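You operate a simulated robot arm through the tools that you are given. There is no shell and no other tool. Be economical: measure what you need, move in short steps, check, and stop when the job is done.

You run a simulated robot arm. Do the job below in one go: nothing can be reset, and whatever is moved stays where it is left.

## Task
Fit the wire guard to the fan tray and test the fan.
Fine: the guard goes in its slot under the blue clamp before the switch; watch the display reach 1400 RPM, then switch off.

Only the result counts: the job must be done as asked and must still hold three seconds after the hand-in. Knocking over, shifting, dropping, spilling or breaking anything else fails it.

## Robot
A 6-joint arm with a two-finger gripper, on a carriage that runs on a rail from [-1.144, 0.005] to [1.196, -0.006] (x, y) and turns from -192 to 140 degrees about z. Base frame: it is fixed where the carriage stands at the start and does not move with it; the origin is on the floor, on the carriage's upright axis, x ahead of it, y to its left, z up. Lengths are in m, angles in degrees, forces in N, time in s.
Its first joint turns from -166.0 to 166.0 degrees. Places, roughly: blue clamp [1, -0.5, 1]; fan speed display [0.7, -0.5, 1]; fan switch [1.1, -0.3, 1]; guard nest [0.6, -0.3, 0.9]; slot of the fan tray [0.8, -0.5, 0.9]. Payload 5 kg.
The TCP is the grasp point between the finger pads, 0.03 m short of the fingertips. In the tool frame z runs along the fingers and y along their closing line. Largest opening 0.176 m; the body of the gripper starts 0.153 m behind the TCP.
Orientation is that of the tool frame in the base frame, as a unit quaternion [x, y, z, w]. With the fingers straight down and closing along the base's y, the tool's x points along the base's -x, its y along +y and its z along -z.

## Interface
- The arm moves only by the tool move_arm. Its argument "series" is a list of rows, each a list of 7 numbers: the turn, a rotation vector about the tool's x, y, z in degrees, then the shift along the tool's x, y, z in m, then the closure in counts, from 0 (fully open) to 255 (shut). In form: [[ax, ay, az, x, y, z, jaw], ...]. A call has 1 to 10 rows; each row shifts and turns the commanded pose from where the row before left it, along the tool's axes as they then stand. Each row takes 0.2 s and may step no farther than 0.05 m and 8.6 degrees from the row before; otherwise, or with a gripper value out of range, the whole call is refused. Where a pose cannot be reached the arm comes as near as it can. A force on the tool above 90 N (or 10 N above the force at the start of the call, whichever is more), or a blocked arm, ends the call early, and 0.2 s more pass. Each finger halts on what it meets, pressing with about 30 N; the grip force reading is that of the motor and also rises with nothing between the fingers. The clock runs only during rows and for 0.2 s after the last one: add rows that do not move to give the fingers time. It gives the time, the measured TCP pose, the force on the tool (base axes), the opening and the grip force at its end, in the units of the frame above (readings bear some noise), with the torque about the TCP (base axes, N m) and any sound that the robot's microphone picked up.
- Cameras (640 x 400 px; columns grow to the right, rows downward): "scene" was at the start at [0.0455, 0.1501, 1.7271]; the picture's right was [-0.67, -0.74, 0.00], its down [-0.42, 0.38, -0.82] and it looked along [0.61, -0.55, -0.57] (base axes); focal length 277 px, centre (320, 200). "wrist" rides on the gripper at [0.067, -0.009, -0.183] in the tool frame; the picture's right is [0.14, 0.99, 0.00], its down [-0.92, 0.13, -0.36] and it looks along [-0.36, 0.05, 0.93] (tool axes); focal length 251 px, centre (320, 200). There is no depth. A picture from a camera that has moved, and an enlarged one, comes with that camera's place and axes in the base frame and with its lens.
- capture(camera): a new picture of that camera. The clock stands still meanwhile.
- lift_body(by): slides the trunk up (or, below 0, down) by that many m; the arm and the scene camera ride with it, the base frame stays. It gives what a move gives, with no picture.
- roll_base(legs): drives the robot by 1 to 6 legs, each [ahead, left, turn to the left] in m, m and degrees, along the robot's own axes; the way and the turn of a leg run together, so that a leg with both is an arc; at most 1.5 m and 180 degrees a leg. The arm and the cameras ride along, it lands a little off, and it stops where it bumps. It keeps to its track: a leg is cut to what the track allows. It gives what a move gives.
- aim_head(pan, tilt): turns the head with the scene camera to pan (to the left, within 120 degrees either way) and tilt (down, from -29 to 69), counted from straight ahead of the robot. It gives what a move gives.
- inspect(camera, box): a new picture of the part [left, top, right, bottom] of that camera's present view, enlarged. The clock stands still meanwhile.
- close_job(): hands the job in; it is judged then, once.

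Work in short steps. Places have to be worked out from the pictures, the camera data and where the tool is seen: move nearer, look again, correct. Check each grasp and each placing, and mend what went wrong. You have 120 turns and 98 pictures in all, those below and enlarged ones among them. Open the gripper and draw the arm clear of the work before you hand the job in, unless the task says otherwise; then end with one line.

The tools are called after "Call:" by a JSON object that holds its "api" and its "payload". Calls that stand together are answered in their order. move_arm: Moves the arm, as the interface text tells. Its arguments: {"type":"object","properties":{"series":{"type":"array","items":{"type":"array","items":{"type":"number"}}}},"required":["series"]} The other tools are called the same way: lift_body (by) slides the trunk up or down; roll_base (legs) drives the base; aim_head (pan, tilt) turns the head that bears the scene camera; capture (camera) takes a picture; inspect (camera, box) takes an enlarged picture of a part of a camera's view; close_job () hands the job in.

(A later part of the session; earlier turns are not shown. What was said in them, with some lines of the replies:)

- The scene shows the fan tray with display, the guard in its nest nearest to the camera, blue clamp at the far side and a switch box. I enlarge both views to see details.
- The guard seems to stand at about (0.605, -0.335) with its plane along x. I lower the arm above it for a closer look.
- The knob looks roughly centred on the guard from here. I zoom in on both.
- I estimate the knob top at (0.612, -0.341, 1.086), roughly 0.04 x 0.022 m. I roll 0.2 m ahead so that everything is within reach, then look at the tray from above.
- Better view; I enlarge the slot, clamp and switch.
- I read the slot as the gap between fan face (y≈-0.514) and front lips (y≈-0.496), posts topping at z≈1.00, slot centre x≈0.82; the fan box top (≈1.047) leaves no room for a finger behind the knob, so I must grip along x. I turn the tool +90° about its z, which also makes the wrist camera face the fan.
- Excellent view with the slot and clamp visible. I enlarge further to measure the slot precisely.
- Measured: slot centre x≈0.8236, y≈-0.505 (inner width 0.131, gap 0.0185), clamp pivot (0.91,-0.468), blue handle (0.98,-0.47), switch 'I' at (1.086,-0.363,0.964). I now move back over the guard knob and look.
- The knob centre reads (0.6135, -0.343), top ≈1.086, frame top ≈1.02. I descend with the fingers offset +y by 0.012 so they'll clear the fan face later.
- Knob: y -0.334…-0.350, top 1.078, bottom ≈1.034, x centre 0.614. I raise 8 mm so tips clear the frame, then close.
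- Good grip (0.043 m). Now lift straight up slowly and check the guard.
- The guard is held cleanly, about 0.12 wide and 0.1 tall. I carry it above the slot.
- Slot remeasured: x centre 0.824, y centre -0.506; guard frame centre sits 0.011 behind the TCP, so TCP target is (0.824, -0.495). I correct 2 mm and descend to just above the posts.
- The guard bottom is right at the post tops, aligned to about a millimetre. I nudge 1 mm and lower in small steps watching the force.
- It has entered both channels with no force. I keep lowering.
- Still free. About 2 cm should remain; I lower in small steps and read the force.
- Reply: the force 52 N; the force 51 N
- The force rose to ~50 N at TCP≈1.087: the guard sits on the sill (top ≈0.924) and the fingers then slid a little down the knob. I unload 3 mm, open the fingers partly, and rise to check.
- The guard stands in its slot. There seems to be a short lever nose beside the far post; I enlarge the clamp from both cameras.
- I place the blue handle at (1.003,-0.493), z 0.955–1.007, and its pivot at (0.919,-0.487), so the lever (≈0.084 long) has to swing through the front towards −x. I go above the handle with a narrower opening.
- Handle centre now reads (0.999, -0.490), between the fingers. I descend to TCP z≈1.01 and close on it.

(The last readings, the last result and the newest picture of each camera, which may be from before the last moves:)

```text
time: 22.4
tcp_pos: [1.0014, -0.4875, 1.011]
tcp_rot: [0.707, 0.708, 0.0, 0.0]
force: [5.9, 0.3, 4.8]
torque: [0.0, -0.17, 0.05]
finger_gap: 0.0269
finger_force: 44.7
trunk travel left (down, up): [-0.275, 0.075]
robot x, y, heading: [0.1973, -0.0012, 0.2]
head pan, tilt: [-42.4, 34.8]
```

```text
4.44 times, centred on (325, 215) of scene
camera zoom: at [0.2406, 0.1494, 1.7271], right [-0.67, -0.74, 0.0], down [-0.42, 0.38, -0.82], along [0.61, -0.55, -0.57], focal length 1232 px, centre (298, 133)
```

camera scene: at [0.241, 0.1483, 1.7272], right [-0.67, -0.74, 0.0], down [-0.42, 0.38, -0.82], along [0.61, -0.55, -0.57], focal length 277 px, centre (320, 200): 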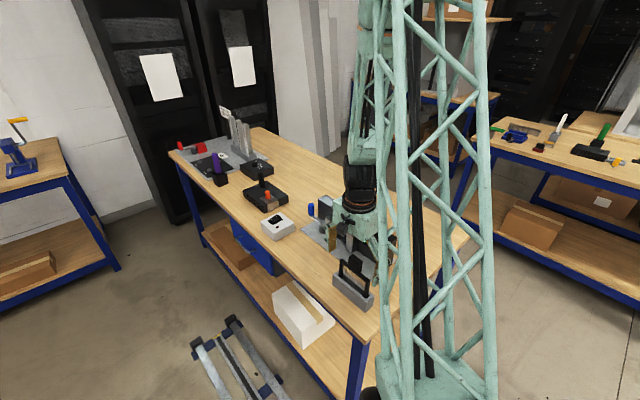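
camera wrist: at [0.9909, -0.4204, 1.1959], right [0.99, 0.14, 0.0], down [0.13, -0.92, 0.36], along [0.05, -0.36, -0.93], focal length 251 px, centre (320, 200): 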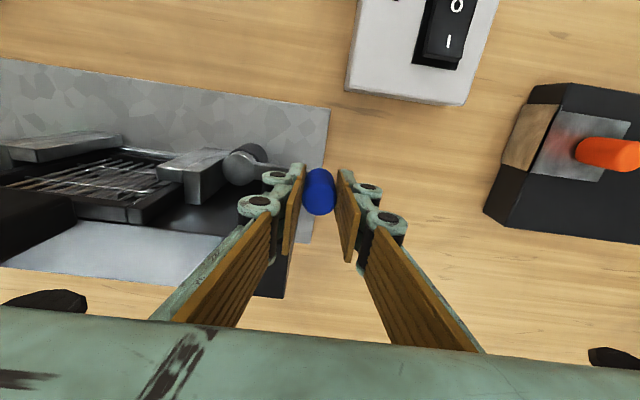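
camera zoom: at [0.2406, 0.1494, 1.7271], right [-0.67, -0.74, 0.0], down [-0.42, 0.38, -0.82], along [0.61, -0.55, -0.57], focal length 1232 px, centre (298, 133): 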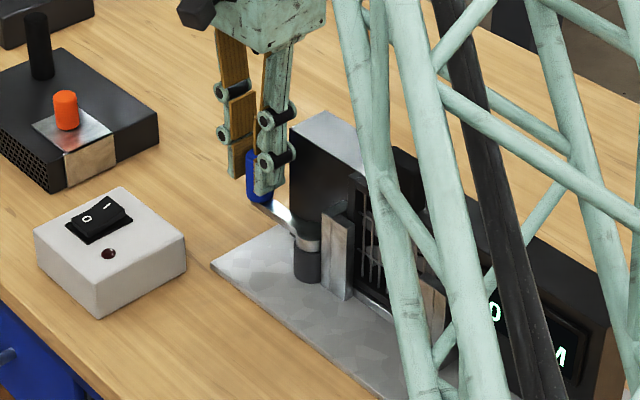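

Firm grip on the handle (0.027 m). I swing it along the arc towards the front, first ~44°.

Call:
{"api": "move_arm", "payload": {"series": [[0, 0, 0, 0.0157, -0.0007, 0, 255], [0, 0, 0, 0.0153, -0.0037, 0, 255], [0, 0, 0, 0.0143, -0.0065, 0, 255], [0, 0, 0, 0.0128, -0.0091, 0, 255]]}}

Call:
{"api": "capture", "payload": {"camera": "wrist"}}

Call:
{"api": "inspect", "payload": {"camera": "scene", "box": [270, 170, 380, 260]}}

```text
time: 23.4
tcp_pos: [0.9812, -0.4264, 1.0124]
tcp_rot: [0.706, 0.709, 0.0, 0.0]
force: [21.8, 15.3, 21.1]
torque: [-0.23, -0.66, 0.47]
finger_gap: 0.0267
finger_force: 44.7
trunk travel left (down, up): [-0.275, 0.075]
robot x, y, heading: [0.1947, -0.0016, 0.2]
head pan, tilt: [-42.4, 34.8]
```

```text
53 pictures are left
camera wrist: at [0.9718, -0.3604, 1.1958], right [0.99, 0.14, 0.0], down [0.13, -0.92, 0.36], along [0.05, -0.36, -0.93], focal length 251 px, centre (320, 200)
```

wrist: 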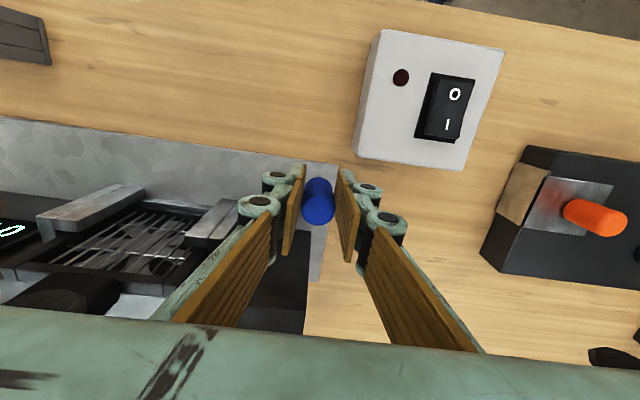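

```text
4.44 times, centred on (325, 215) of scene
camera zoom: at [0.2405, 0.1505, 1.7272], right [-0.67, -0.74, 0.0], down [-0.42, 0.38, -0.82], along [0.61, -0.55, -0.57], focal length 1232 px, centre (298, 133)
```

zoom: 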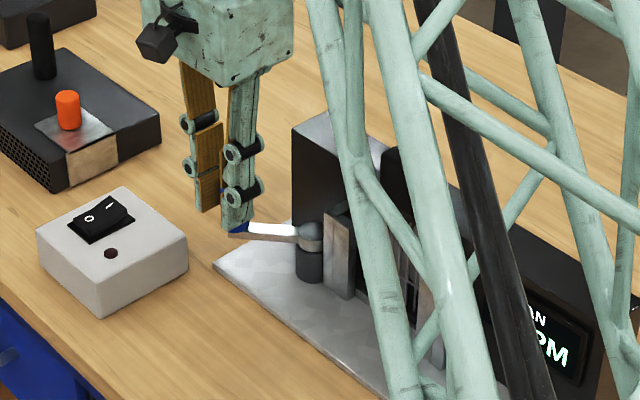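

The lever follows in the horizontal plane; the outward force suggests a slightly larger radius (~0.087). I continue the arc to ~103°.

Call:
{"api": "move_arm", "payload": {"series": [[0, 0, 0, 0.0123, -0.0123, 0, 255], [0, 0, 0, 0.0088, -0.0159, 0, 255], [0, 0, 0, 0.0053, -0.0174, 0, 255], [0, 0, 0, 0.0016, -0.0181, 0, 255], [0, 0, 0, -0.0022, -0.0181, 0, 255]]}}

Call:
{"api": "capture", "payload": {"camera": "wrist"}}

Call:
{"api": "inspect", "payload": {"camera": "scene", "box": [270, 170, 380, 260]}}

```text
time: 24.4
tcp_pos: [0.9366, -0.3922, 1.0108]
tcp_rot: [0.703, 0.711, 0.001, 0.002]
force: [5.0, 5.7, 4.5]
torque: [0.72, -0.42, 0.06]
finger_gap: 0.0235
finger_force: 44.7
trunk travel left (down, up): [-0.275, 0.075]
robot x, y, heading: [0.1952, -0.0009, 0.2]
head pan, tilt: [-42.4, 34.8]
stopped in row 4: the force on the tool passed its limit at 97 N (the readings are from after the stop); the commanded pose is now the measured one
```

```text
51 pictures are left
camera wrist: at [0.9254, -0.3256, 1.1954], right [0.99, 0.15, 0.0], down [0.14, -0.92, 0.36], along [0.06, -0.36, -0.93], focal length 251 px, centre (320, 200)
```

wrist: 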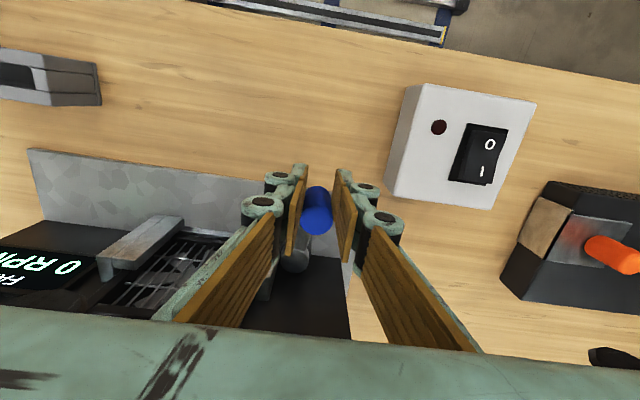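

```text
4.44 times, centred on (325, 215) of scene
camera zoom: at [0.2401, 0.1514, 1.7267], right [-0.67, -0.74, 0.0], down [-0.42, 0.38, -0.82], along [0.61, -0.55, -0.57], focal length 1232 px, centre (298, 133)
```

zoom: 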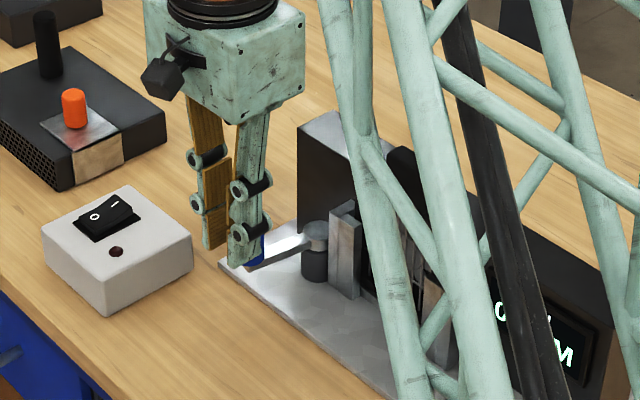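

The fingers moved too far out in y and the handle slid to their edge; it is now at about (0.9345,-0.4146), r≈0.073 from pivot (0.9216,-0.4834), at ~79°. I open, recentre and regrip.

Call:
{"api": "move_arm", "payload": {"series": [[0, 0, 0, 0, 0, 0, 170], [0, 0, 0, 0, 0, 0, 170], [0, 0, 0, -0.011, -0.001, 0, 170], [0, 0, 0, -0.011, -0.001, 0, 170], [0, 0, 0, 0, 0, 0, 170]]}}

Call:
{"api": "capture", "payload": {"camera": "wrist"}}

```text
time: 25.6
tcp_pos: [0.9332, -0.4169, 1.0105]
tcp_rot: [0.703, 0.711, 0.001, 0.0]
force: [-0.4, -0.6, -0.1]
torque: [0.05, -0.03, 0.0]
finger_gap: 0.0587
finger_force: 0.1
trunk travel left (down, up): [-0.275, 0.075]
robot x, y, heading: [0.1955, -0.0017, 0.7]
head pan, tilt: [-42.4, 34.8]
```

```text
49 pictures are left
camera wrist: at [0.9221, -0.351, 1.1951], right [0.99, 0.15, 0.0], down [0.14, -0.92, 0.36], along [0.06, -0.36, -0.93], focal length 251 px, centre (320, 200)
```

wrist: 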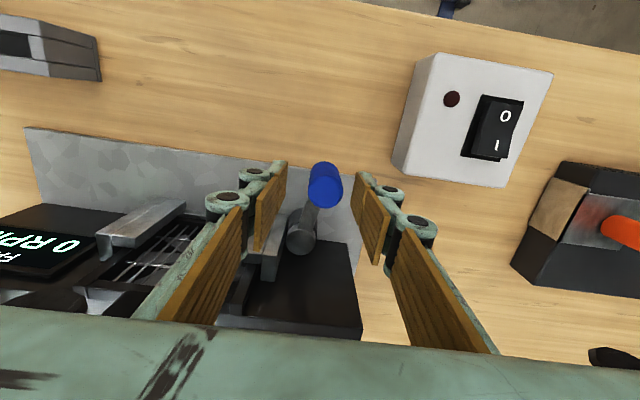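

Handle at (0.937,-0.414), 77° about the pivot, r≈0.071. I centre, regrip and go on along the arc to ~116°.

Call:
{"api": "move_arm", "payload": {"series": [[0, 0, 0, 0.0025, 0.0035, 0, 170], [0, 0, 0, 0, 0, 0, 255], [0, 0, 0, 0, 0, 0, 255], [0, 0, 0, 0, 0, 0, 255], [0, 0, 0, 0, 0, 0, 255], [0, 0, 0, 0.0018, -0.0155, 0, 255], [0, 0, 0, -0.0018, -0.016, 0, 255], [0, 0, 0, -0.0054, -0.0151, 0, 255]]}}

Call:
{"api": "capture", "payload": {"camera": "wrist"}}

```text
time: 27.0
tcp_pos: [0.9366, -0.4135, 1.0097]
tcp_rot: [0.702, 0.712, 0.005, 0.01]
force: [33.1, -11.6, -42.4]
torque: [-0.09, -0.47, 0.26]
finger_gap: 0.0267
finger_force: 45.0
trunk travel left (down, up): [-0.275, 0.075]
robot x, y, heading: [0.2009, -0.0029, 0.2]
head pan, tilt: [-42.4, 34.8]
stopped in row 7: the force on the tool passed its limit at 96 N (the readings are from after the stop); the commanded pose is now the measured one
```

```text
48 pictures are left
camera wrist: at [0.9211, -0.3455, 1.1937], right [0.99, 0.15, 0.02], down [0.13, -0.92, 0.37], along [0.07, -0.37, -0.93], focal length 251 px, centre (320, 200)
```

wrist: 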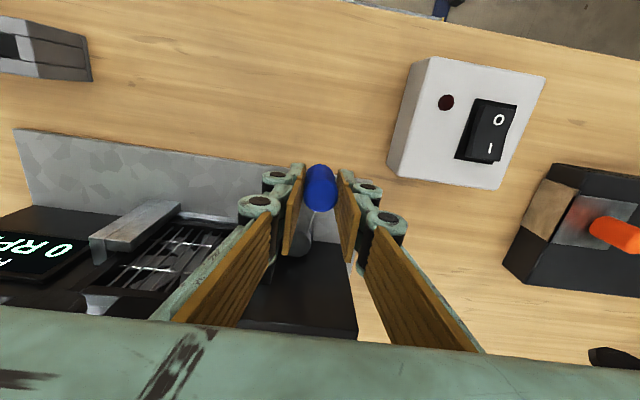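

The lever refuses to go past ~77° even at 96 N – that looks like a stop. I release the handle, rise and look closely.

Call:
{"api": "move_arm", "payload": {"series": [[0, 0, 0, 0, 0, 0, 170], [0, 0, 0, 0, 0, 0, 170], [0, 0, 0, 0, 0, -0.03, 170], [0, 0, 0, 0, 0, -0.04, 170], [0, 0, 0, 0, 0, -0.04, 170]]}}

Call:
{"api": "capture", "payload": {"camera": "wrist"}}

Call:
{"api": "inspect", "payload": {"camera": "scene", "box": [300, 180, 380, 250]}}

```text
time: 28.2
tcp_pos: [0.9284, -0.4132, 1.122]
tcp_rot: [0.703, 0.711, 0.004, 0.01]
force: [0.1, 0.7, -0.6]
torque: [0.01, -0.03, 0.01]
finger_gap: 0.0585
finger_force: 0.1
trunk travel left (down, up): [-0.275, 0.075]
robot x, y, heading: [0.1961, 0.0021, 0.4]
head pan, tilt: [-42.4, 34.8]
```

```text
47 pictures are left
camera wrist: at [0.9142, -0.3449, 1.3067], right [0.99, 0.15, 0.02], down [0.13, -0.92, 0.37], along [0.07, -0.37, -0.93], focal length 251 px, centre (320, 200)
```

wrist: 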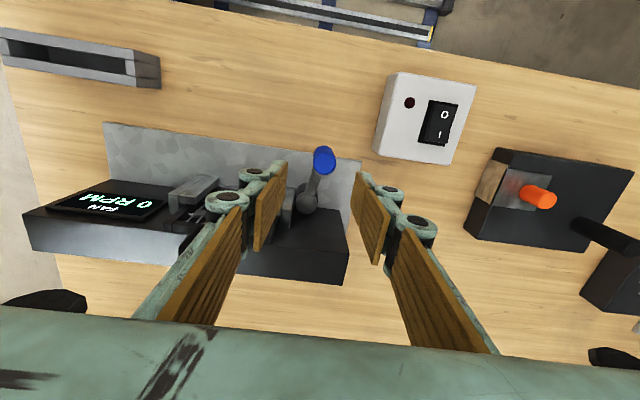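

```text
5.71 times, centred on (340, 215) of scene
camera zoom: at [0.2402, 0.1496, 1.7272], right [-0.67, -0.75, 0.0], down [-0.42, 0.38, -0.82], along [0.61, -0.55, -0.57], focal length 1583 px, centre (206, 114)
```

zoom: 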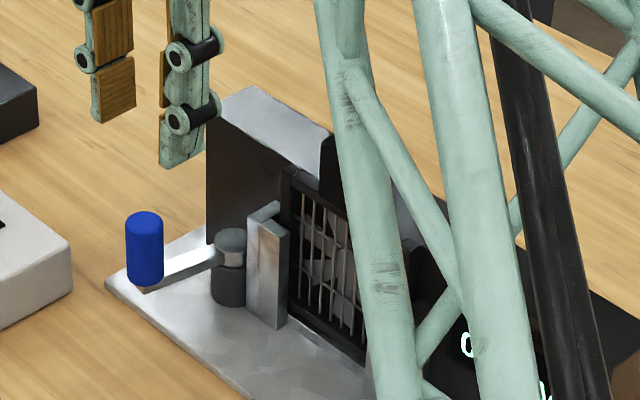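

Call:
{"api": "inspect", "payload": {"camera": "scene", "box": [312, 200, 352, 230]}}

Call:
{"api": "inspect", "payload": {"camera": "wrist", "box": [160, 140, 360, 260]}}

```text
13.33 times, centred on (332, 215) of scene
camera zoom: at [0.2402, 0.1496, 1.7272], right [-0.67, -0.75, 0.0], down [-0.42, 0.38, -0.82], along [0.61, -0.55, -0.57], focal length 3695 px, centre (160, 0)
```

zoom: 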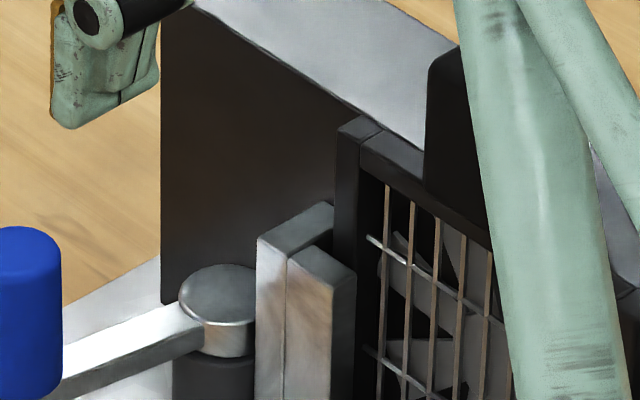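

```text
3.20 times, centred on (260, 200) of wrist
camera zoom: at [0.9142, -0.3449, 1.3067], right [0.99, 0.15, 0.02], down [0.13, -0.92, 0.37], along [0.07, -0.37, -0.93], focal length 805 px, centre (512, 200)
```

zoom: 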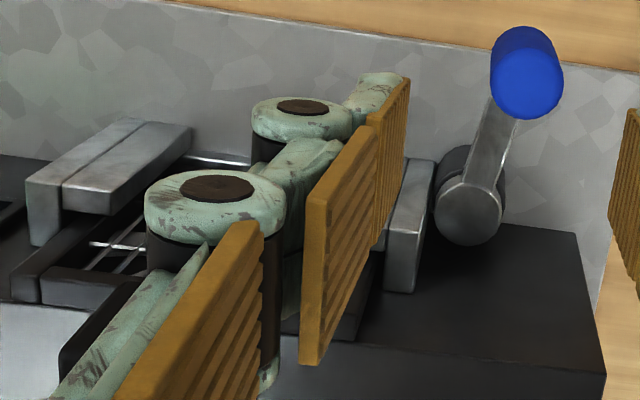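

No nose is visible; the lever just points to +y now. To be sure whether 77° is a true stop, I push the handle with the inner face of the +x finger only (no grip).

Call:
{"api": "move_arm", "payload": {"series": [[0, 0, 0, 0, 0.008, 0.04, 170], [0, 0, 0, 0, 0, 0.04, 170], [0, 0, 0, 0, 0, 0.032, 170], [0, 0, 0, 0, -0.01, 0, 170], [0, 0, 0, 0, -0.006, 0, 170], [0, 0, 0, 0, -0.004, 0, 170]]}}

Call:
{"api": "move_arm", "payload": {"series": [[0, 0, 0, 0, -0.004, 0, 170], [0, 0, 0, 0, -0.002, 0, 170]]}}

Call:
{"api": "capture", "payload": {"camera": "wrist"}}

```text
time: 29.6
tcp_pos: [0.9189, -0.411, 1.0123]
tcp_rot: [0.703, 0.711, 0.004, 0.01]
force: [6.9, 1.8, 1.0]
torque: [0.02, -0.2, 0.08]
finger_gap: 0.0613
finger_force: 3.8
trunk travel left (down, up): [-0.275, 0.075]
robot x, y, heading: [0.1955, 0.0014, 0.6]
head pan, tilt: [-42.4, 34.8]
```

```text
time: 30.2
tcp_pos: [0.9148, -0.4112, 1.0122]
tcp_rot: [0.702, 0.712, 0.004, 0.012]
force: [25.6, 3.4, -0.9]
torque: [-0.01, -0.49, 0.23]
finger_gap: 0.0679
finger_force: 12.8
trunk travel left (down, up): [-0.275, 0.075]
robot x, y, heading: [0.1994, -0.0012, 0.5]
head pan, tilt: [-42.4, 34.8]
```

```text
43 pictures are left
camera wrist: at [0.9006, -0.3444, 1.1955], right [0.99, 0.15, 0.02], down [0.13, -0.92, 0.37], along [0.08, -0.37, -0.93], focal length 251 px, centre (320, 200)
```

wrist: 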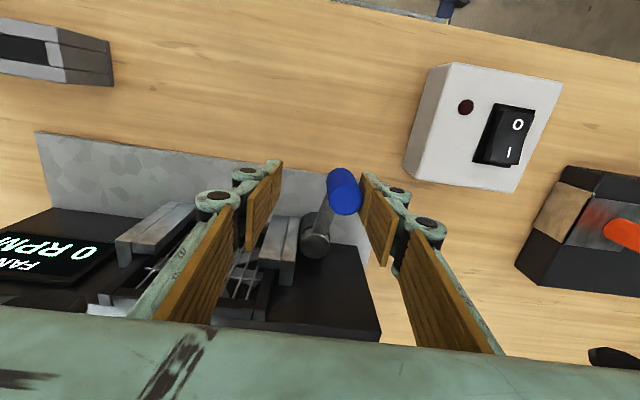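

Circle-fitting handle positions gives pivot (0.921,-0.4925), r≈0.08, start at 0° and stop at ~80°: the lever went from one end stop to the other, so it is closed. I back off, rise, and verify the tray hasn't shifted.

Call:
{"api": "move_arm", "payload": {"series": [[0, 0, 0, 0, 0.012, 0, 170], [0, 0, 0, 0, 0.004, -0.03, 170], [0, 0, 0, 0, 0, -0.04, 170], [0, 0, 0, 0.02, -0.03, -0.04, 130], [0, 0, 0, 0.03, -0.03, -0.04, 130], [0, 0, 0, 0.02, -0.03, -0.04, 130]]}}

Call:
{"api": "capture", "payload": {"camera": "wrist"}}

Call:
{"api": "inspect", "payload": {"camera": "scene", "box": [280, 170, 400, 280]}}

```text
refused: row 4 steps farther than a row can; nothing moved
```

```text
42 pictures are left
camera wrist: at [0.9006, -0.3444, 1.1955], right [0.99, 0.15, 0.02], down [0.13, -0.92, 0.37], along [0.08, -0.37, -0.93], focal length 251 px, centre (320, 200)
```

wrist: 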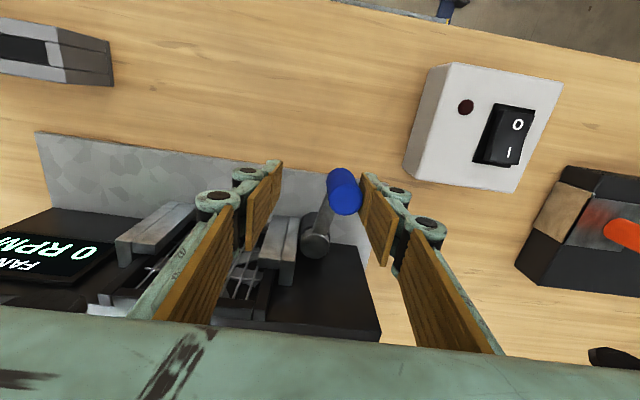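

```text
3.64 times, centred on (340, 225) of scene
camera zoom: at [0.242, 0.1499, 1.7271], right [-0.67, -0.75, 0.0], down [-0.43, 0.38, -0.82], along [0.61, -0.55, -0.57], focal length 1008 px, centre (247, 109)
```

zoom: 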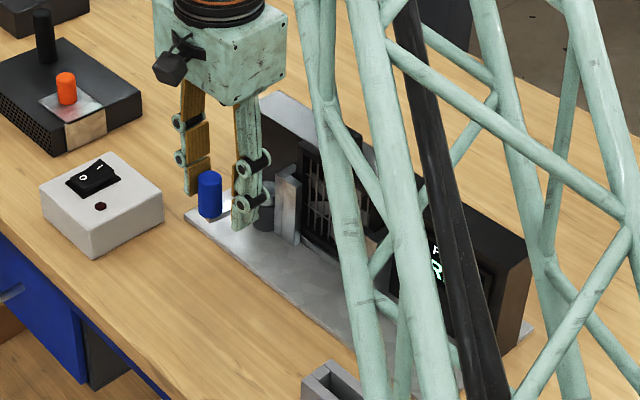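

One step was too long; I repeat with shorter ones.

Call:
{"api": "move_arm", "payload": {"series": [[0, 0, 0, 0, 0.012, 0, 170], [0, 0, 0, 0, 0.004, -0.03, 170], [0, 0, 0, 0, 0, -0.04, 170], [0, 0, 0, 0.02, -0.02, -0.035, 130], [0, 0, 0, 0.025, -0.025, -0.03, 130], [0, 0, 0, 0.025, -0.025, -0.03, 130], [0, 0, 0, 0.02, -0.02, -0.03, 130]]}}

Call:
{"api": "capture", "payload": {"camera": "wrist"}}

Call:
{"api": "inspect", "payload": {"camera": "wrist", "box": [200, 150, 440, 300]}}

```text
time: 31.8
tcp_pos: [0.8321, -0.3215, 1.206]
tcp_rot: [0.704, 0.71, 0.003, 0.011]
force: [0.2, -0.8, 0.2]
torque: [0.01, -0.02, -0.04]
finger_gap: 0.0863
finger_force: 0.2
trunk travel left (down, up): [-0.275, 0.075]
robot x, y, heading: [0.1975, 0.0012, 0.9]
head pan, tilt: [-42.4, 34.8]
```

```text
40 pictures are left
camera wrist: at [0.8175, -0.2527, 1.3889], right [0.99, 0.15, 0.02], down [0.13, -0.92, 0.37], along [0.07, -0.37, -0.93], focal length 251 px, centre (320, 200)
```

wrist: 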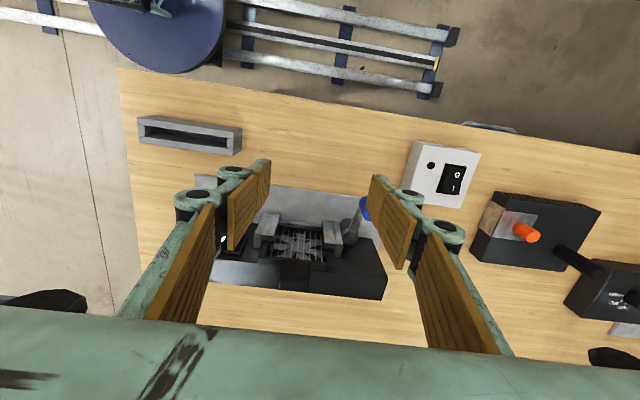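

```text
2.67 times, centred on (320, 225) of wrist
camera zoom: at [0.8175, -0.2527, 1.3889], right [0.99, 0.15, 0.02], down [0.13, -0.92, 0.37], along [0.07, -0.37, -0.93], focal length 670 px, centre (320, 133)
```

zoom: 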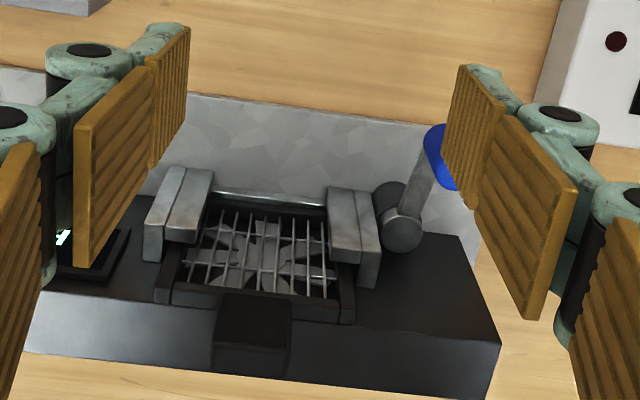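

The guard sits behind both lips with the lever fully over; tray position reads unchanged. Next I close the fingers, move above the switch and tilt ~17° so that one finger edge does the pressing.

Call:
{"api": "move_arm", "payload": {"series": [[0, 0, 0, -0.005, 0.042, 0, 180], [0, 0, 0, -0.005, 0.042, 0, 255], [0, 0, 0, -0.005, 0.042, 0, 255], [0, 0, 0, -0.005, 0.042, 0, 255], [0, 0, 0, -0.005, 0.042, 0, 255], [0, -8.5, 0, -0.005, 0.042, 0, 255], [0, -8.5, 0, 0, 0, 0.03, 255], [0, 0, 0, 0, 0, 0.03, 255]]}}

Call:
{"api": "capture", "payload": {"camera": "wrist"}}

Call:
{"api": "inspect", "payload": {"camera": "scene", "box": [210, 140, 350, 260]}}

```text
time: 33.6
tcp_pos: [1.0874, -0.3635, 1.1508]
tcp_rot: [0.696, 0.702, -0.099, 0.116]
force: [-0.4, -0.9, 0.4]
torque: [-0.03, -0.07, 0.03]
finger_gap: 0.0001
finger_force: 30.1
trunk travel left (down, up): [-0.275, 0.075]
robot x, y, heading: [0.1956, -0.0034, 0.6]
head pan, tilt: [-42.4, 34.8]
```

```text
38 pictures are left
camera wrist: at [1.0723, -0.2441, 1.307], right [0.99, 0.14, -0.02], down [0.12, -0.77, 0.63], along [0.07, -0.62, -0.78], focal length 251 px, centre (320, 200)
```

wrist: 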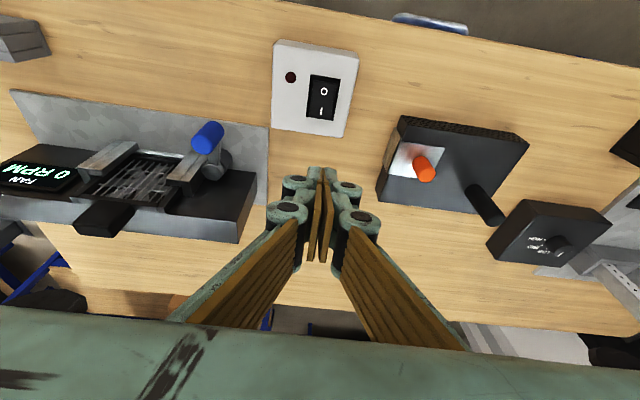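

```text
3.33 times, centred on (280, 200) of scene
camera zoom: at [0.2402, 0.1502, 1.727], right [-0.67, -0.74, 0.0], down [-0.42, 0.38, -0.82], along [0.61, -0.55, -0.57], focal length 924 px, centre (453, 200)
```

zoom: 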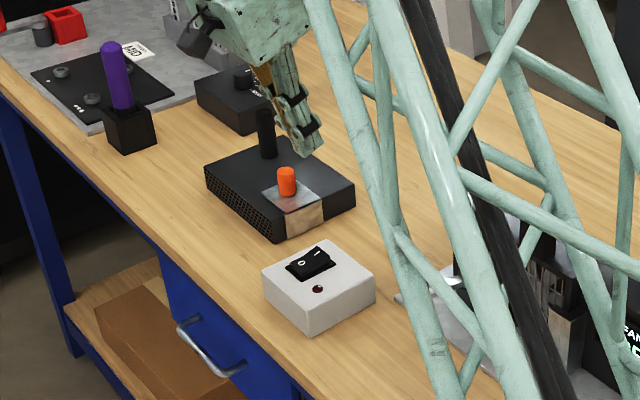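

The switch 'I' mark is confirmed at (1.084,-0.363), and this view also reads the display. I lower the finger edge to ~2 cm above the 'I' end.

Call:
{"api": "move_arm", "payload": {"series": [[0, 0, 0, 0.0076, -0.0016, 0.0323, 255], [0, 0, 0, 0.0076, -0.0016, 0.0323, 255], [0, 0, 0, 0.0076, -0.0016, 0.0323, 255], [0, 0, 0, 0.0076, -0.0016, 0.0323, 255], [0, 0, 0, 0, 0, 0, 255]]}}

Call:
{"api": "capture", "payload": {"camera": "wrist"}}

Call:
{"api": "inspect", "payload": {"camera": "scene", "box": [250, 170, 320, 240]}}

```text
time: 34.8
tcp_pos: [1.0842, -0.3714, 1.0175]
tcp_rot: [0.695, 0.703, -0.099, 0.115]
force: [0.0, 1.1, -0.9]
torque: [0.03, 0.1, -0.07]
finger_gap: 0.0
finger_force: 30.2
trunk travel left (down, up): [-0.275, 0.075]
robot x, y, heading: [0.1995, -0.0016, 0.5]
head pan, tilt: [-42.4, 34.8]
```

```text
36 pictures are left
camera wrist: at [1.0699, -0.2545, 1.1748], right [0.99, 0.14, -0.02], down [0.13, -0.77, 0.62], along [0.07, -0.62, -0.78], focal length 251 px, centre (320, 200)
```

wrist: 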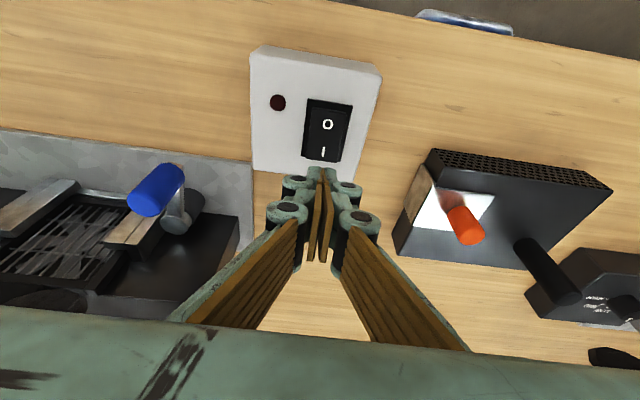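

```text
5.71 times, centred on (285, 205) of scene
camera zoom: at [0.2409, 0.1492, 1.7272], right [-0.67, -0.75, 0.0], down [-0.43, 0.38, -0.82], along [0.61, -0.55, -0.57], focal length 1583 px, centre (520, 171)
```

zoom: 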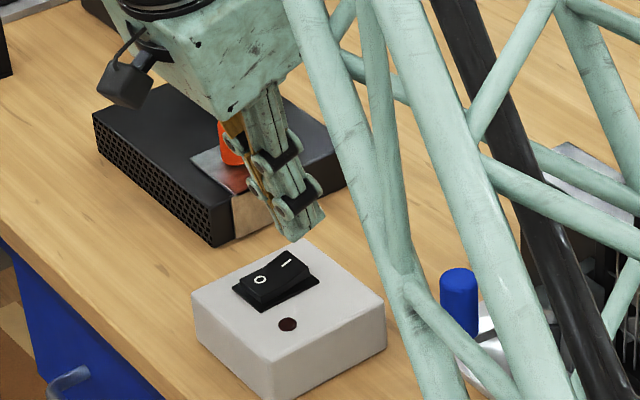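

The edge is right above the 'I' end. I press down in small steps.

Call:
{"api": "move_arm", "payload": {"series": [[0, 0, 0, 0.0036, -0.0003, 0.0114, 255], [0, 0, 0, 0.0012, -0.0001, 0.0038, 255], [0, 0, 0, 0.0012, -0.0001, 0.0038, 255]]}}

Call:
{"api": "inspect", "payload": {"camera": "scene", "box": [250, 170, 320, 240]}}

```text
time: 35.6
tcp_pos: [1.0841, -0.372, 0.9982]
tcp_rot: [0.696, 0.702, -0.1, 0.115]
force: [0.1, 0.4, 0.4]
torque: [0.0, -0.01, 0.02]
finger_gap: 0.0002
finger_force: 29.8
trunk travel left (down, up): [-0.275, 0.075]
robot x, y, heading: [0.1945, -0.001, 0.7]
head pan, tilt: [-42.4, 34.8]
```

```text
5.71 times, centred on (285, 205) of scene
camera zoom: at [0.2401, 0.1497, 1.7271], right [-0.67, -0.75, 0.0], down [-0.42, 0.38, -0.82], along [0.61, -0.55, -0.57], focal length 1583 px, centre (520, 171)
```

zoom: 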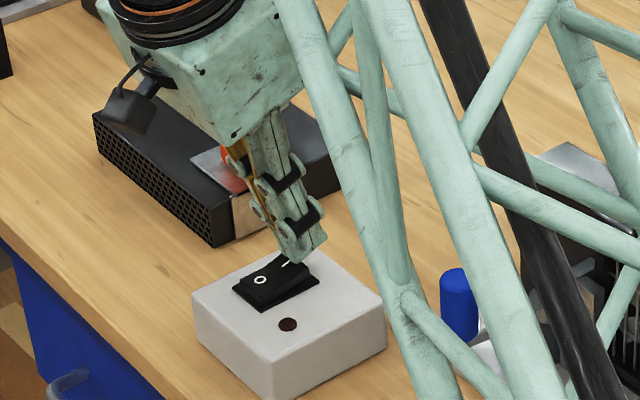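

Just touching, no force yet; I continue pressing.

Call:
{"api": "move_arm", "payload": {"series": [[0, 0, 0, 0.0009, -0.0001, 0.0029, 255], [0, 0, 0, 0.0009, -0.0001, 0.0029, 255]]}}

Call:
{"api": "inspect", "payload": {"camera": "scene", "box": [250, 170, 320, 240]}}

```text
time: 36.2
tcp_pos: [1.0831, -0.3727, 0.9936]
tcp_rot: [0.695, 0.703, -0.099, 0.115]
force: [0.9, -0.1, -0.4]
torque: [-0.02, 0.04, 0.0]
finger_gap: 0.0
finger_force: 30.1
trunk travel left (down, up): [-0.275, 0.075]
robot x, y, heading: [0.1968, -0.0014, 0.9]
head pan, tilt: [-42.4, 34.8]
```

```text
5.71 times, centred on (285, 205) of scene
camera zoom: at [0.2406, 0.1496, 1.7271], right [-0.67, -0.75, 0.0], down [-0.42, 0.38, -0.82], along [0.61, -0.55, -0.57], focal length 1583 px, centre (520, 171)
```

zoom: 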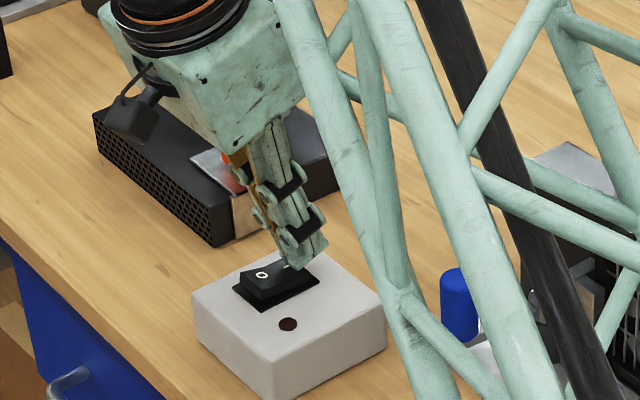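

The rocker seems to begin tilting; I press a few mm more.

Call:
{"api": "move_arm", "payload": {"series": [[0, 0, 0, 0.0009, -0.0001, 0.0029, 255], [0, 0, 0, 0.0006, -0.0001, 0.0019, 255], [0, 0, 0, 0, 0, 0, 255]]}}

Call:
{"api": "inspect", "payload": {"camera": "scene", "box": [250, 170, 320, 240]}}

```text
time: 37.0
tcp_pos: [1.083, -0.3732, 0.9902]
tcp_rot: [0.697, 0.701, -0.098, 0.115]
force: [-2.9, -2.2, 27.7]
torque: [0.13, 0.12, 0.05]
finger_gap: 0.0058
finger_force: 45.1
trunk travel left (down, up): [-0.275, 0.075]
robot x, y, heading: [0.1944, 0.0024, 0.6]
head pan, tilt: [-42.4, 34.8]
```

```text
5.71 times, centred on (285, 205) of scene
camera zoom: at [0.2386, 0.1502, 1.7274], right [-0.67, -0.75, 0.0], down [-0.42, 0.38, -0.82], along [0.61, -0.55, -0.57], focal length 1583 px, centre (520, 171)
```

zoom: 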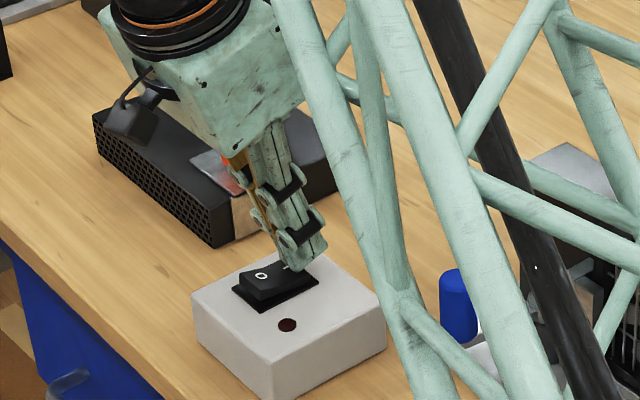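

Now 28 N, the rocker appears thrown but the lamp is dark. I lift off and look at switch and display.

Call:
{"api": "move_arm", "payload": {"series": [[0, 0, 0, -0.006, 0.0004, -0.019, 255], [0, 0, 0, -0.009, 0.0006, -0.0286, 255], [0, 0, 0, -0.012, 0.0008, -0.038, 255], [0, 0, 0, -0.012, 0.0008, -0.038, 255]]}}

Call:
{"api": "capture", "payload": {"camera": "wrist"}}

Call:
{"api": "inspect", "payload": {"camera": "scene", "box": [250, 170, 400, 270]}}

```text
time: 38.0
tcp_pos: [1.0821, -0.3731, 1.1191]
tcp_rot: [0.696, 0.702, -0.1, 0.114]
force: [-0.1, -0.3, 0.4]
torque: [-0.03, -0.06, 0.03]
finger_gap: 0.0003
finger_force: 44.8
trunk travel left (down, up): [-0.275, 0.075]
robot x, y, heading: [0.198, -0.0001, 0.5]
head pan, tilt: [-42.4, 34.8]
```

```text
31 pictures are left
camera wrist: at [1.0672, -0.2546, 1.2744], right [0.99, 0.14, -0.02], down [0.13, -0.77, 0.63], along [0.07, -0.62, -0.78], focal length 251 px, centre (320, 200)
```

wrist: 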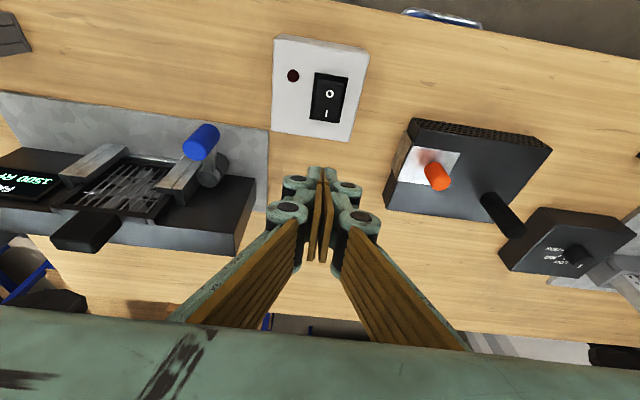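

```text
4.00 times, centred on (325, 220) of scene
camera zoom: at [0.2398, 0.1497, 1.7272], right [-0.67, -0.75, 0.0], down [-0.42, 0.38, -0.82], along [0.61, -0.55, -0.57], focal length 1108 px, centre (300, 120)
```

zoom: 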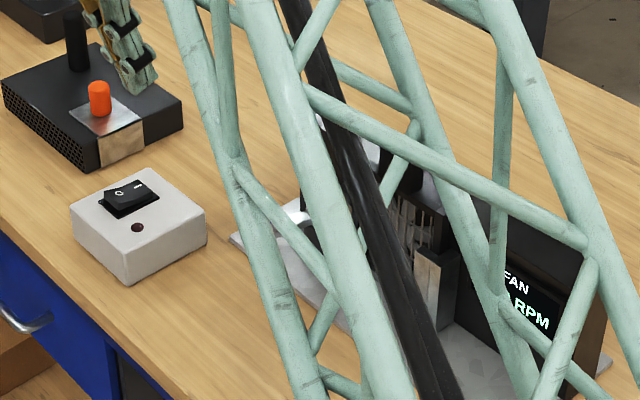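

The fan is running; I read the display closely.

Call:
{"api": "inspect", "payload": {"camera": "wrist", "box": [0, 140, 70, 210]}}

```text
5.71 times, centred on (35, 175) of wrist
camera zoom: at [1.0672, -0.2546, 1.2744], right [0.99, 0.14, -0.02], down [0.13, -0.77, 0.63], along [0.07, -0.62, -0.78], focal length 1437 px, centre (1949, 343)
```

zoom: 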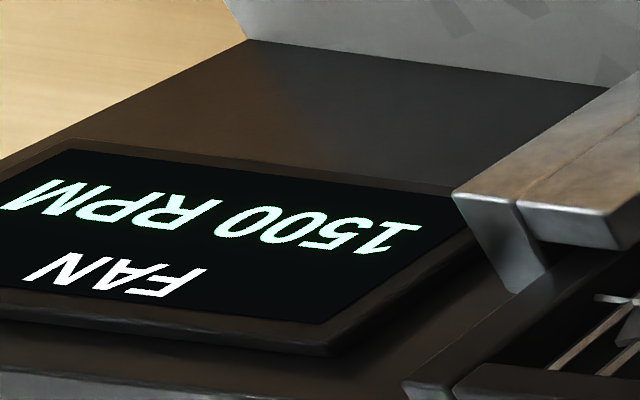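

1500 RPM: the 1400 mark has been reached. Now I switch off by pressing the 'O' end (1.083, -0.330): first hover above it.

Call:
{"api": "move_arm", "payload": {"series": [[0, 0, 0, 0.0222, 0, 0.0285, 255], [0, 0, 0, 0.0222, 0, 0.0285, 255], [0, 0, 0, 0.0222, 0, 0.0285, 255], [0, 0, 0, 0, 0, 0, 255]]}}

Call:
{"api": "inspect", "payload": {"camera": "scene", "box": [250, 170, 320, 240]}}

```text
time: 39.0
tcp_pos: [1.0842, -0.3365, 1.0167]
tcp_rot: [0.696, 0.702, -0.098, 0.115]
force: [0.3, 0.6, 0.0]
torque: [-0.07, 0.08, -0.06]
finger_gap: 0.0
finger_force: 44.8
trunk travel left (down, up): [-0.275, 0.075]
robot x, y, heading: [0.1952, 0.0028, 0.5]
head pan, tilt: [-42.4, 34.8]
```

```text
5.71 times, centred on (285, 205) of scene
camera zoom: at [0.2409, 0.1496, 1.7272], right [-0.67, -0.75, 0.0], down [-0.43, 0.38, -0.82], along [0.61, -0.55, -0.57], focal length 1583 px, centre (520, 171)
```

zoom: 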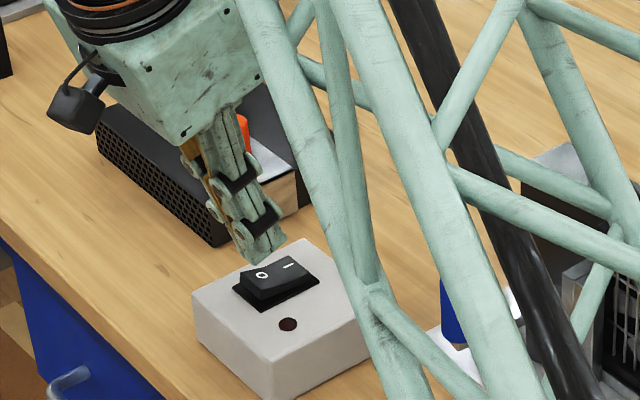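

Positioned over the 'O' end; pressing down in small steps.

Call:
{"api": "move_arm", "payload": {"series": [[0, 0, 0, 0.0036, -0.0003, 0.0114, 255], [0, 0, 0, 0.0012, -0.0001, 0.0038, 255], [0, 0, 0, 0.0012, -0.0001, 0.0038, 255], [0, 0, 0, 0.0009, -0.0001, 0.0029, 255]]}}

Call:
{"api": "move_arm", "payload": {"series": [[0, 0, 0, 0.0009, -0.0001, 0.0029, 255], [0, 0, 0, 0.0006, -0.0001, 0.0019, 255]]}}

Call:
{"api": "inspect", "payload": {"camera": "scene", "box": [250, 170, 320, 240]}}

```text
time: 40.0
tcp_pos: [1.0835, -0.334, 0.9937]
tcp_rot: [0.696, 0.701, -0.099, 0.114]
force: [-0.3, -0.9, -0.4]
torque: [0.05, 0.01, 0.02]
finger_gap: 0.0
finger_force: 44.7
trunk travel left (down, up): [-0.275, 0.075]
robot x, y, heading: [0.1956, 0.0016, 0.3]
head pan, tilt: [-42.4, 34.8]
```

```text
time: 40.6
tcp_pos: [1.0845, -0.3361, 0.9911]
tcp_rot: [0.695, 0.702, -0.099, 0.116]
force: [-3.3, -0.7, 15.7]
torque: [0.05, 0.17, -0.03]
finger_gap: 0.006
finger_force: 44.9
trunk travel left (down, up): [-0.275, 0.075]
robot x, y, heading: [0.196, 0.0009, 0.6]
head pan, tilt: [-42.4, 34.8]
```

```text
5.71 times, centred on (285, 205) of scene
camera zoom: at [0.2393, 0.1498, 1.7273], right [-0.67, -0.75, 0.0], down [-0.42, 0.38, -0.82], along [0.61, -0.55, -0.57], focal length 1583 px, centre (520, 171)
```

zoom: 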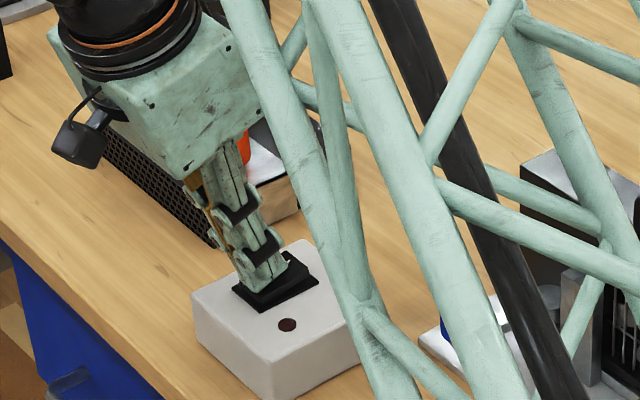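

The 'I' end is up again with 16 N on the 'O' end, so it looks switched off. I lift clear and look at switch and display.

Call:
{"api": "move_arm", "payload": {"series": [[0, 0, 0, -0.006, 0.0004, -0.019, 255], [0, 0, 0, -0.009, 0.0006, -0.0286, 255], [0, 0, 0, -0.012, 0.0008, -0.038, 255], [0, 0, 0, -0.012, 0.0008, -0.038, 255], [0, 0, 0, -0.012, -0.03, -0.02, 255], [0, 0, 0, 0, -0.03, -0.02, 255]]}}

Call:
{"api": "capture", "payload": {"camera": "wrist"}}

```text
time: 42.0
tcp_pos: [1.0227, -0.3353, 1.158]
tcp_rot: [0.695, 0.703, -0.099, 0.116]
force: [-0.6, -0.4, -0.1]
torque: [0.07, -0.04, 0.0]
finger_gap: 0.0
finger_force: 44.7
trunk travel left (down, up): [-0.275, 0.075]
robot x, y, heading: [0.193, 0.0019, 0.6]
head pan, tilt: [-42.4, 34.8]
```

```text
26 pictures are left
camera wrist: at [1.0086, -0.2172, 1.3146], right [0.99, 0.14, -0.02], down [0.13, -0.77, 0.63], along [0.07, -0.62, -0.78], focal length 251 px, centre (320, 200)
```

wrist: 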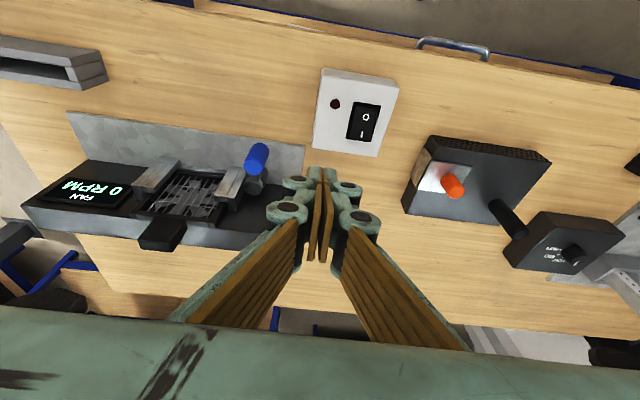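

The display is back to 0 RPM. I open the gripper, straighten and draw the arm clear, then check guard, clamp and tray a last time.

Call:
{"api": "move_arm", "payload": {"series": [[0, 8.5, 0, 0, 0, -0.03, 100], [0, 8.5, 0, 0.02, 0, -0.03, 0], [0, 0, 0, 0.03, -0.03, -0.02, 0], [0, 0, 0, 0.03, -0.035, 0, 0], [0, 0, 0, 0.01, -0.035, 0, 0], [0, 0, 0, 0, 0, 0, 0]]}}

Call:
{"api": "inspect", "payload": {"camera": "wrist", "box": [180, 140, 440, 300]}}

Call:
{"api": "capture", "payload": {"camera": "scene"}}

```text
time: 43.4
tcp_pos: [0.9213, -0.2346, 1.2319]
tcp_rot: [0.703, 0.711, 0.005, 0.01]
force: [0.2, -0.6, 0.0]
torque: [0.01, -0.13, 0.02]
finger_gap: 0.1761
finger_force: 0.0
trunk travel left (down, up): [-0.275, 0.075]
robot x, y, heading: [0.196, -0.0027, 0.9]
head pan, tilt: [-42.4, 34.8]
```

```text
2.46 times, centred on (310, 220) of wrist
camera zoom: at [0.9053, -0.167, 1.4155], right [0.99, 0.15, 0.02], down [0.13, -0.92, 0.37], along [0.07, -0.37, -0.93], focal length 619 px, centre (345, 151)
```

zoom: 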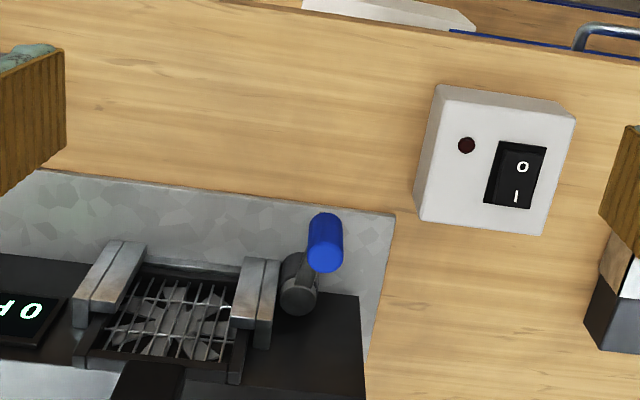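

```text
24 pictures are left
camera scene: at [0.2397, 0.1497, 1.7271], right [-0.67, -0.75, 0.0], down [-0.42, 0.38, -0.82], along [0.61, -0.55, -0.57], focal length 277 px, centre (320, 200)
```

scene: 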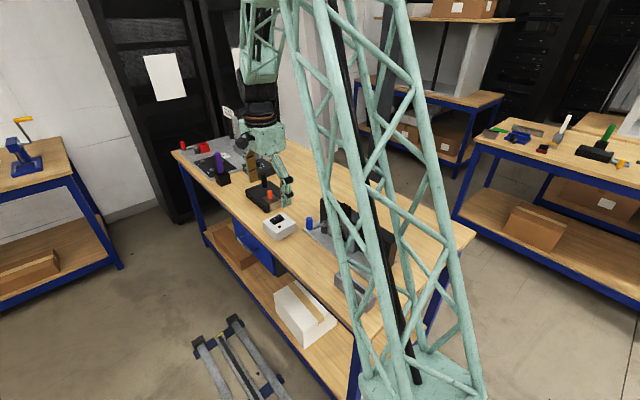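

The guard is in its slot, the lever stays at its far stop, the switch shows off at 0 RPM, the tray is where it was (within a few mm of measuring error), and the arm is clear and open. I hand in.

Call:
{"api": "close_job", "payload": {}}

```text
The job is handed in.
```

I fitted the guard in its slot, swung the blue clamp lever about 80° to its stop, ran the fan (the display read 1500 RPM, past 1400) and switched it off (0 RPM); at its stop the lever points away from the guard, so I took that to be the closed position.
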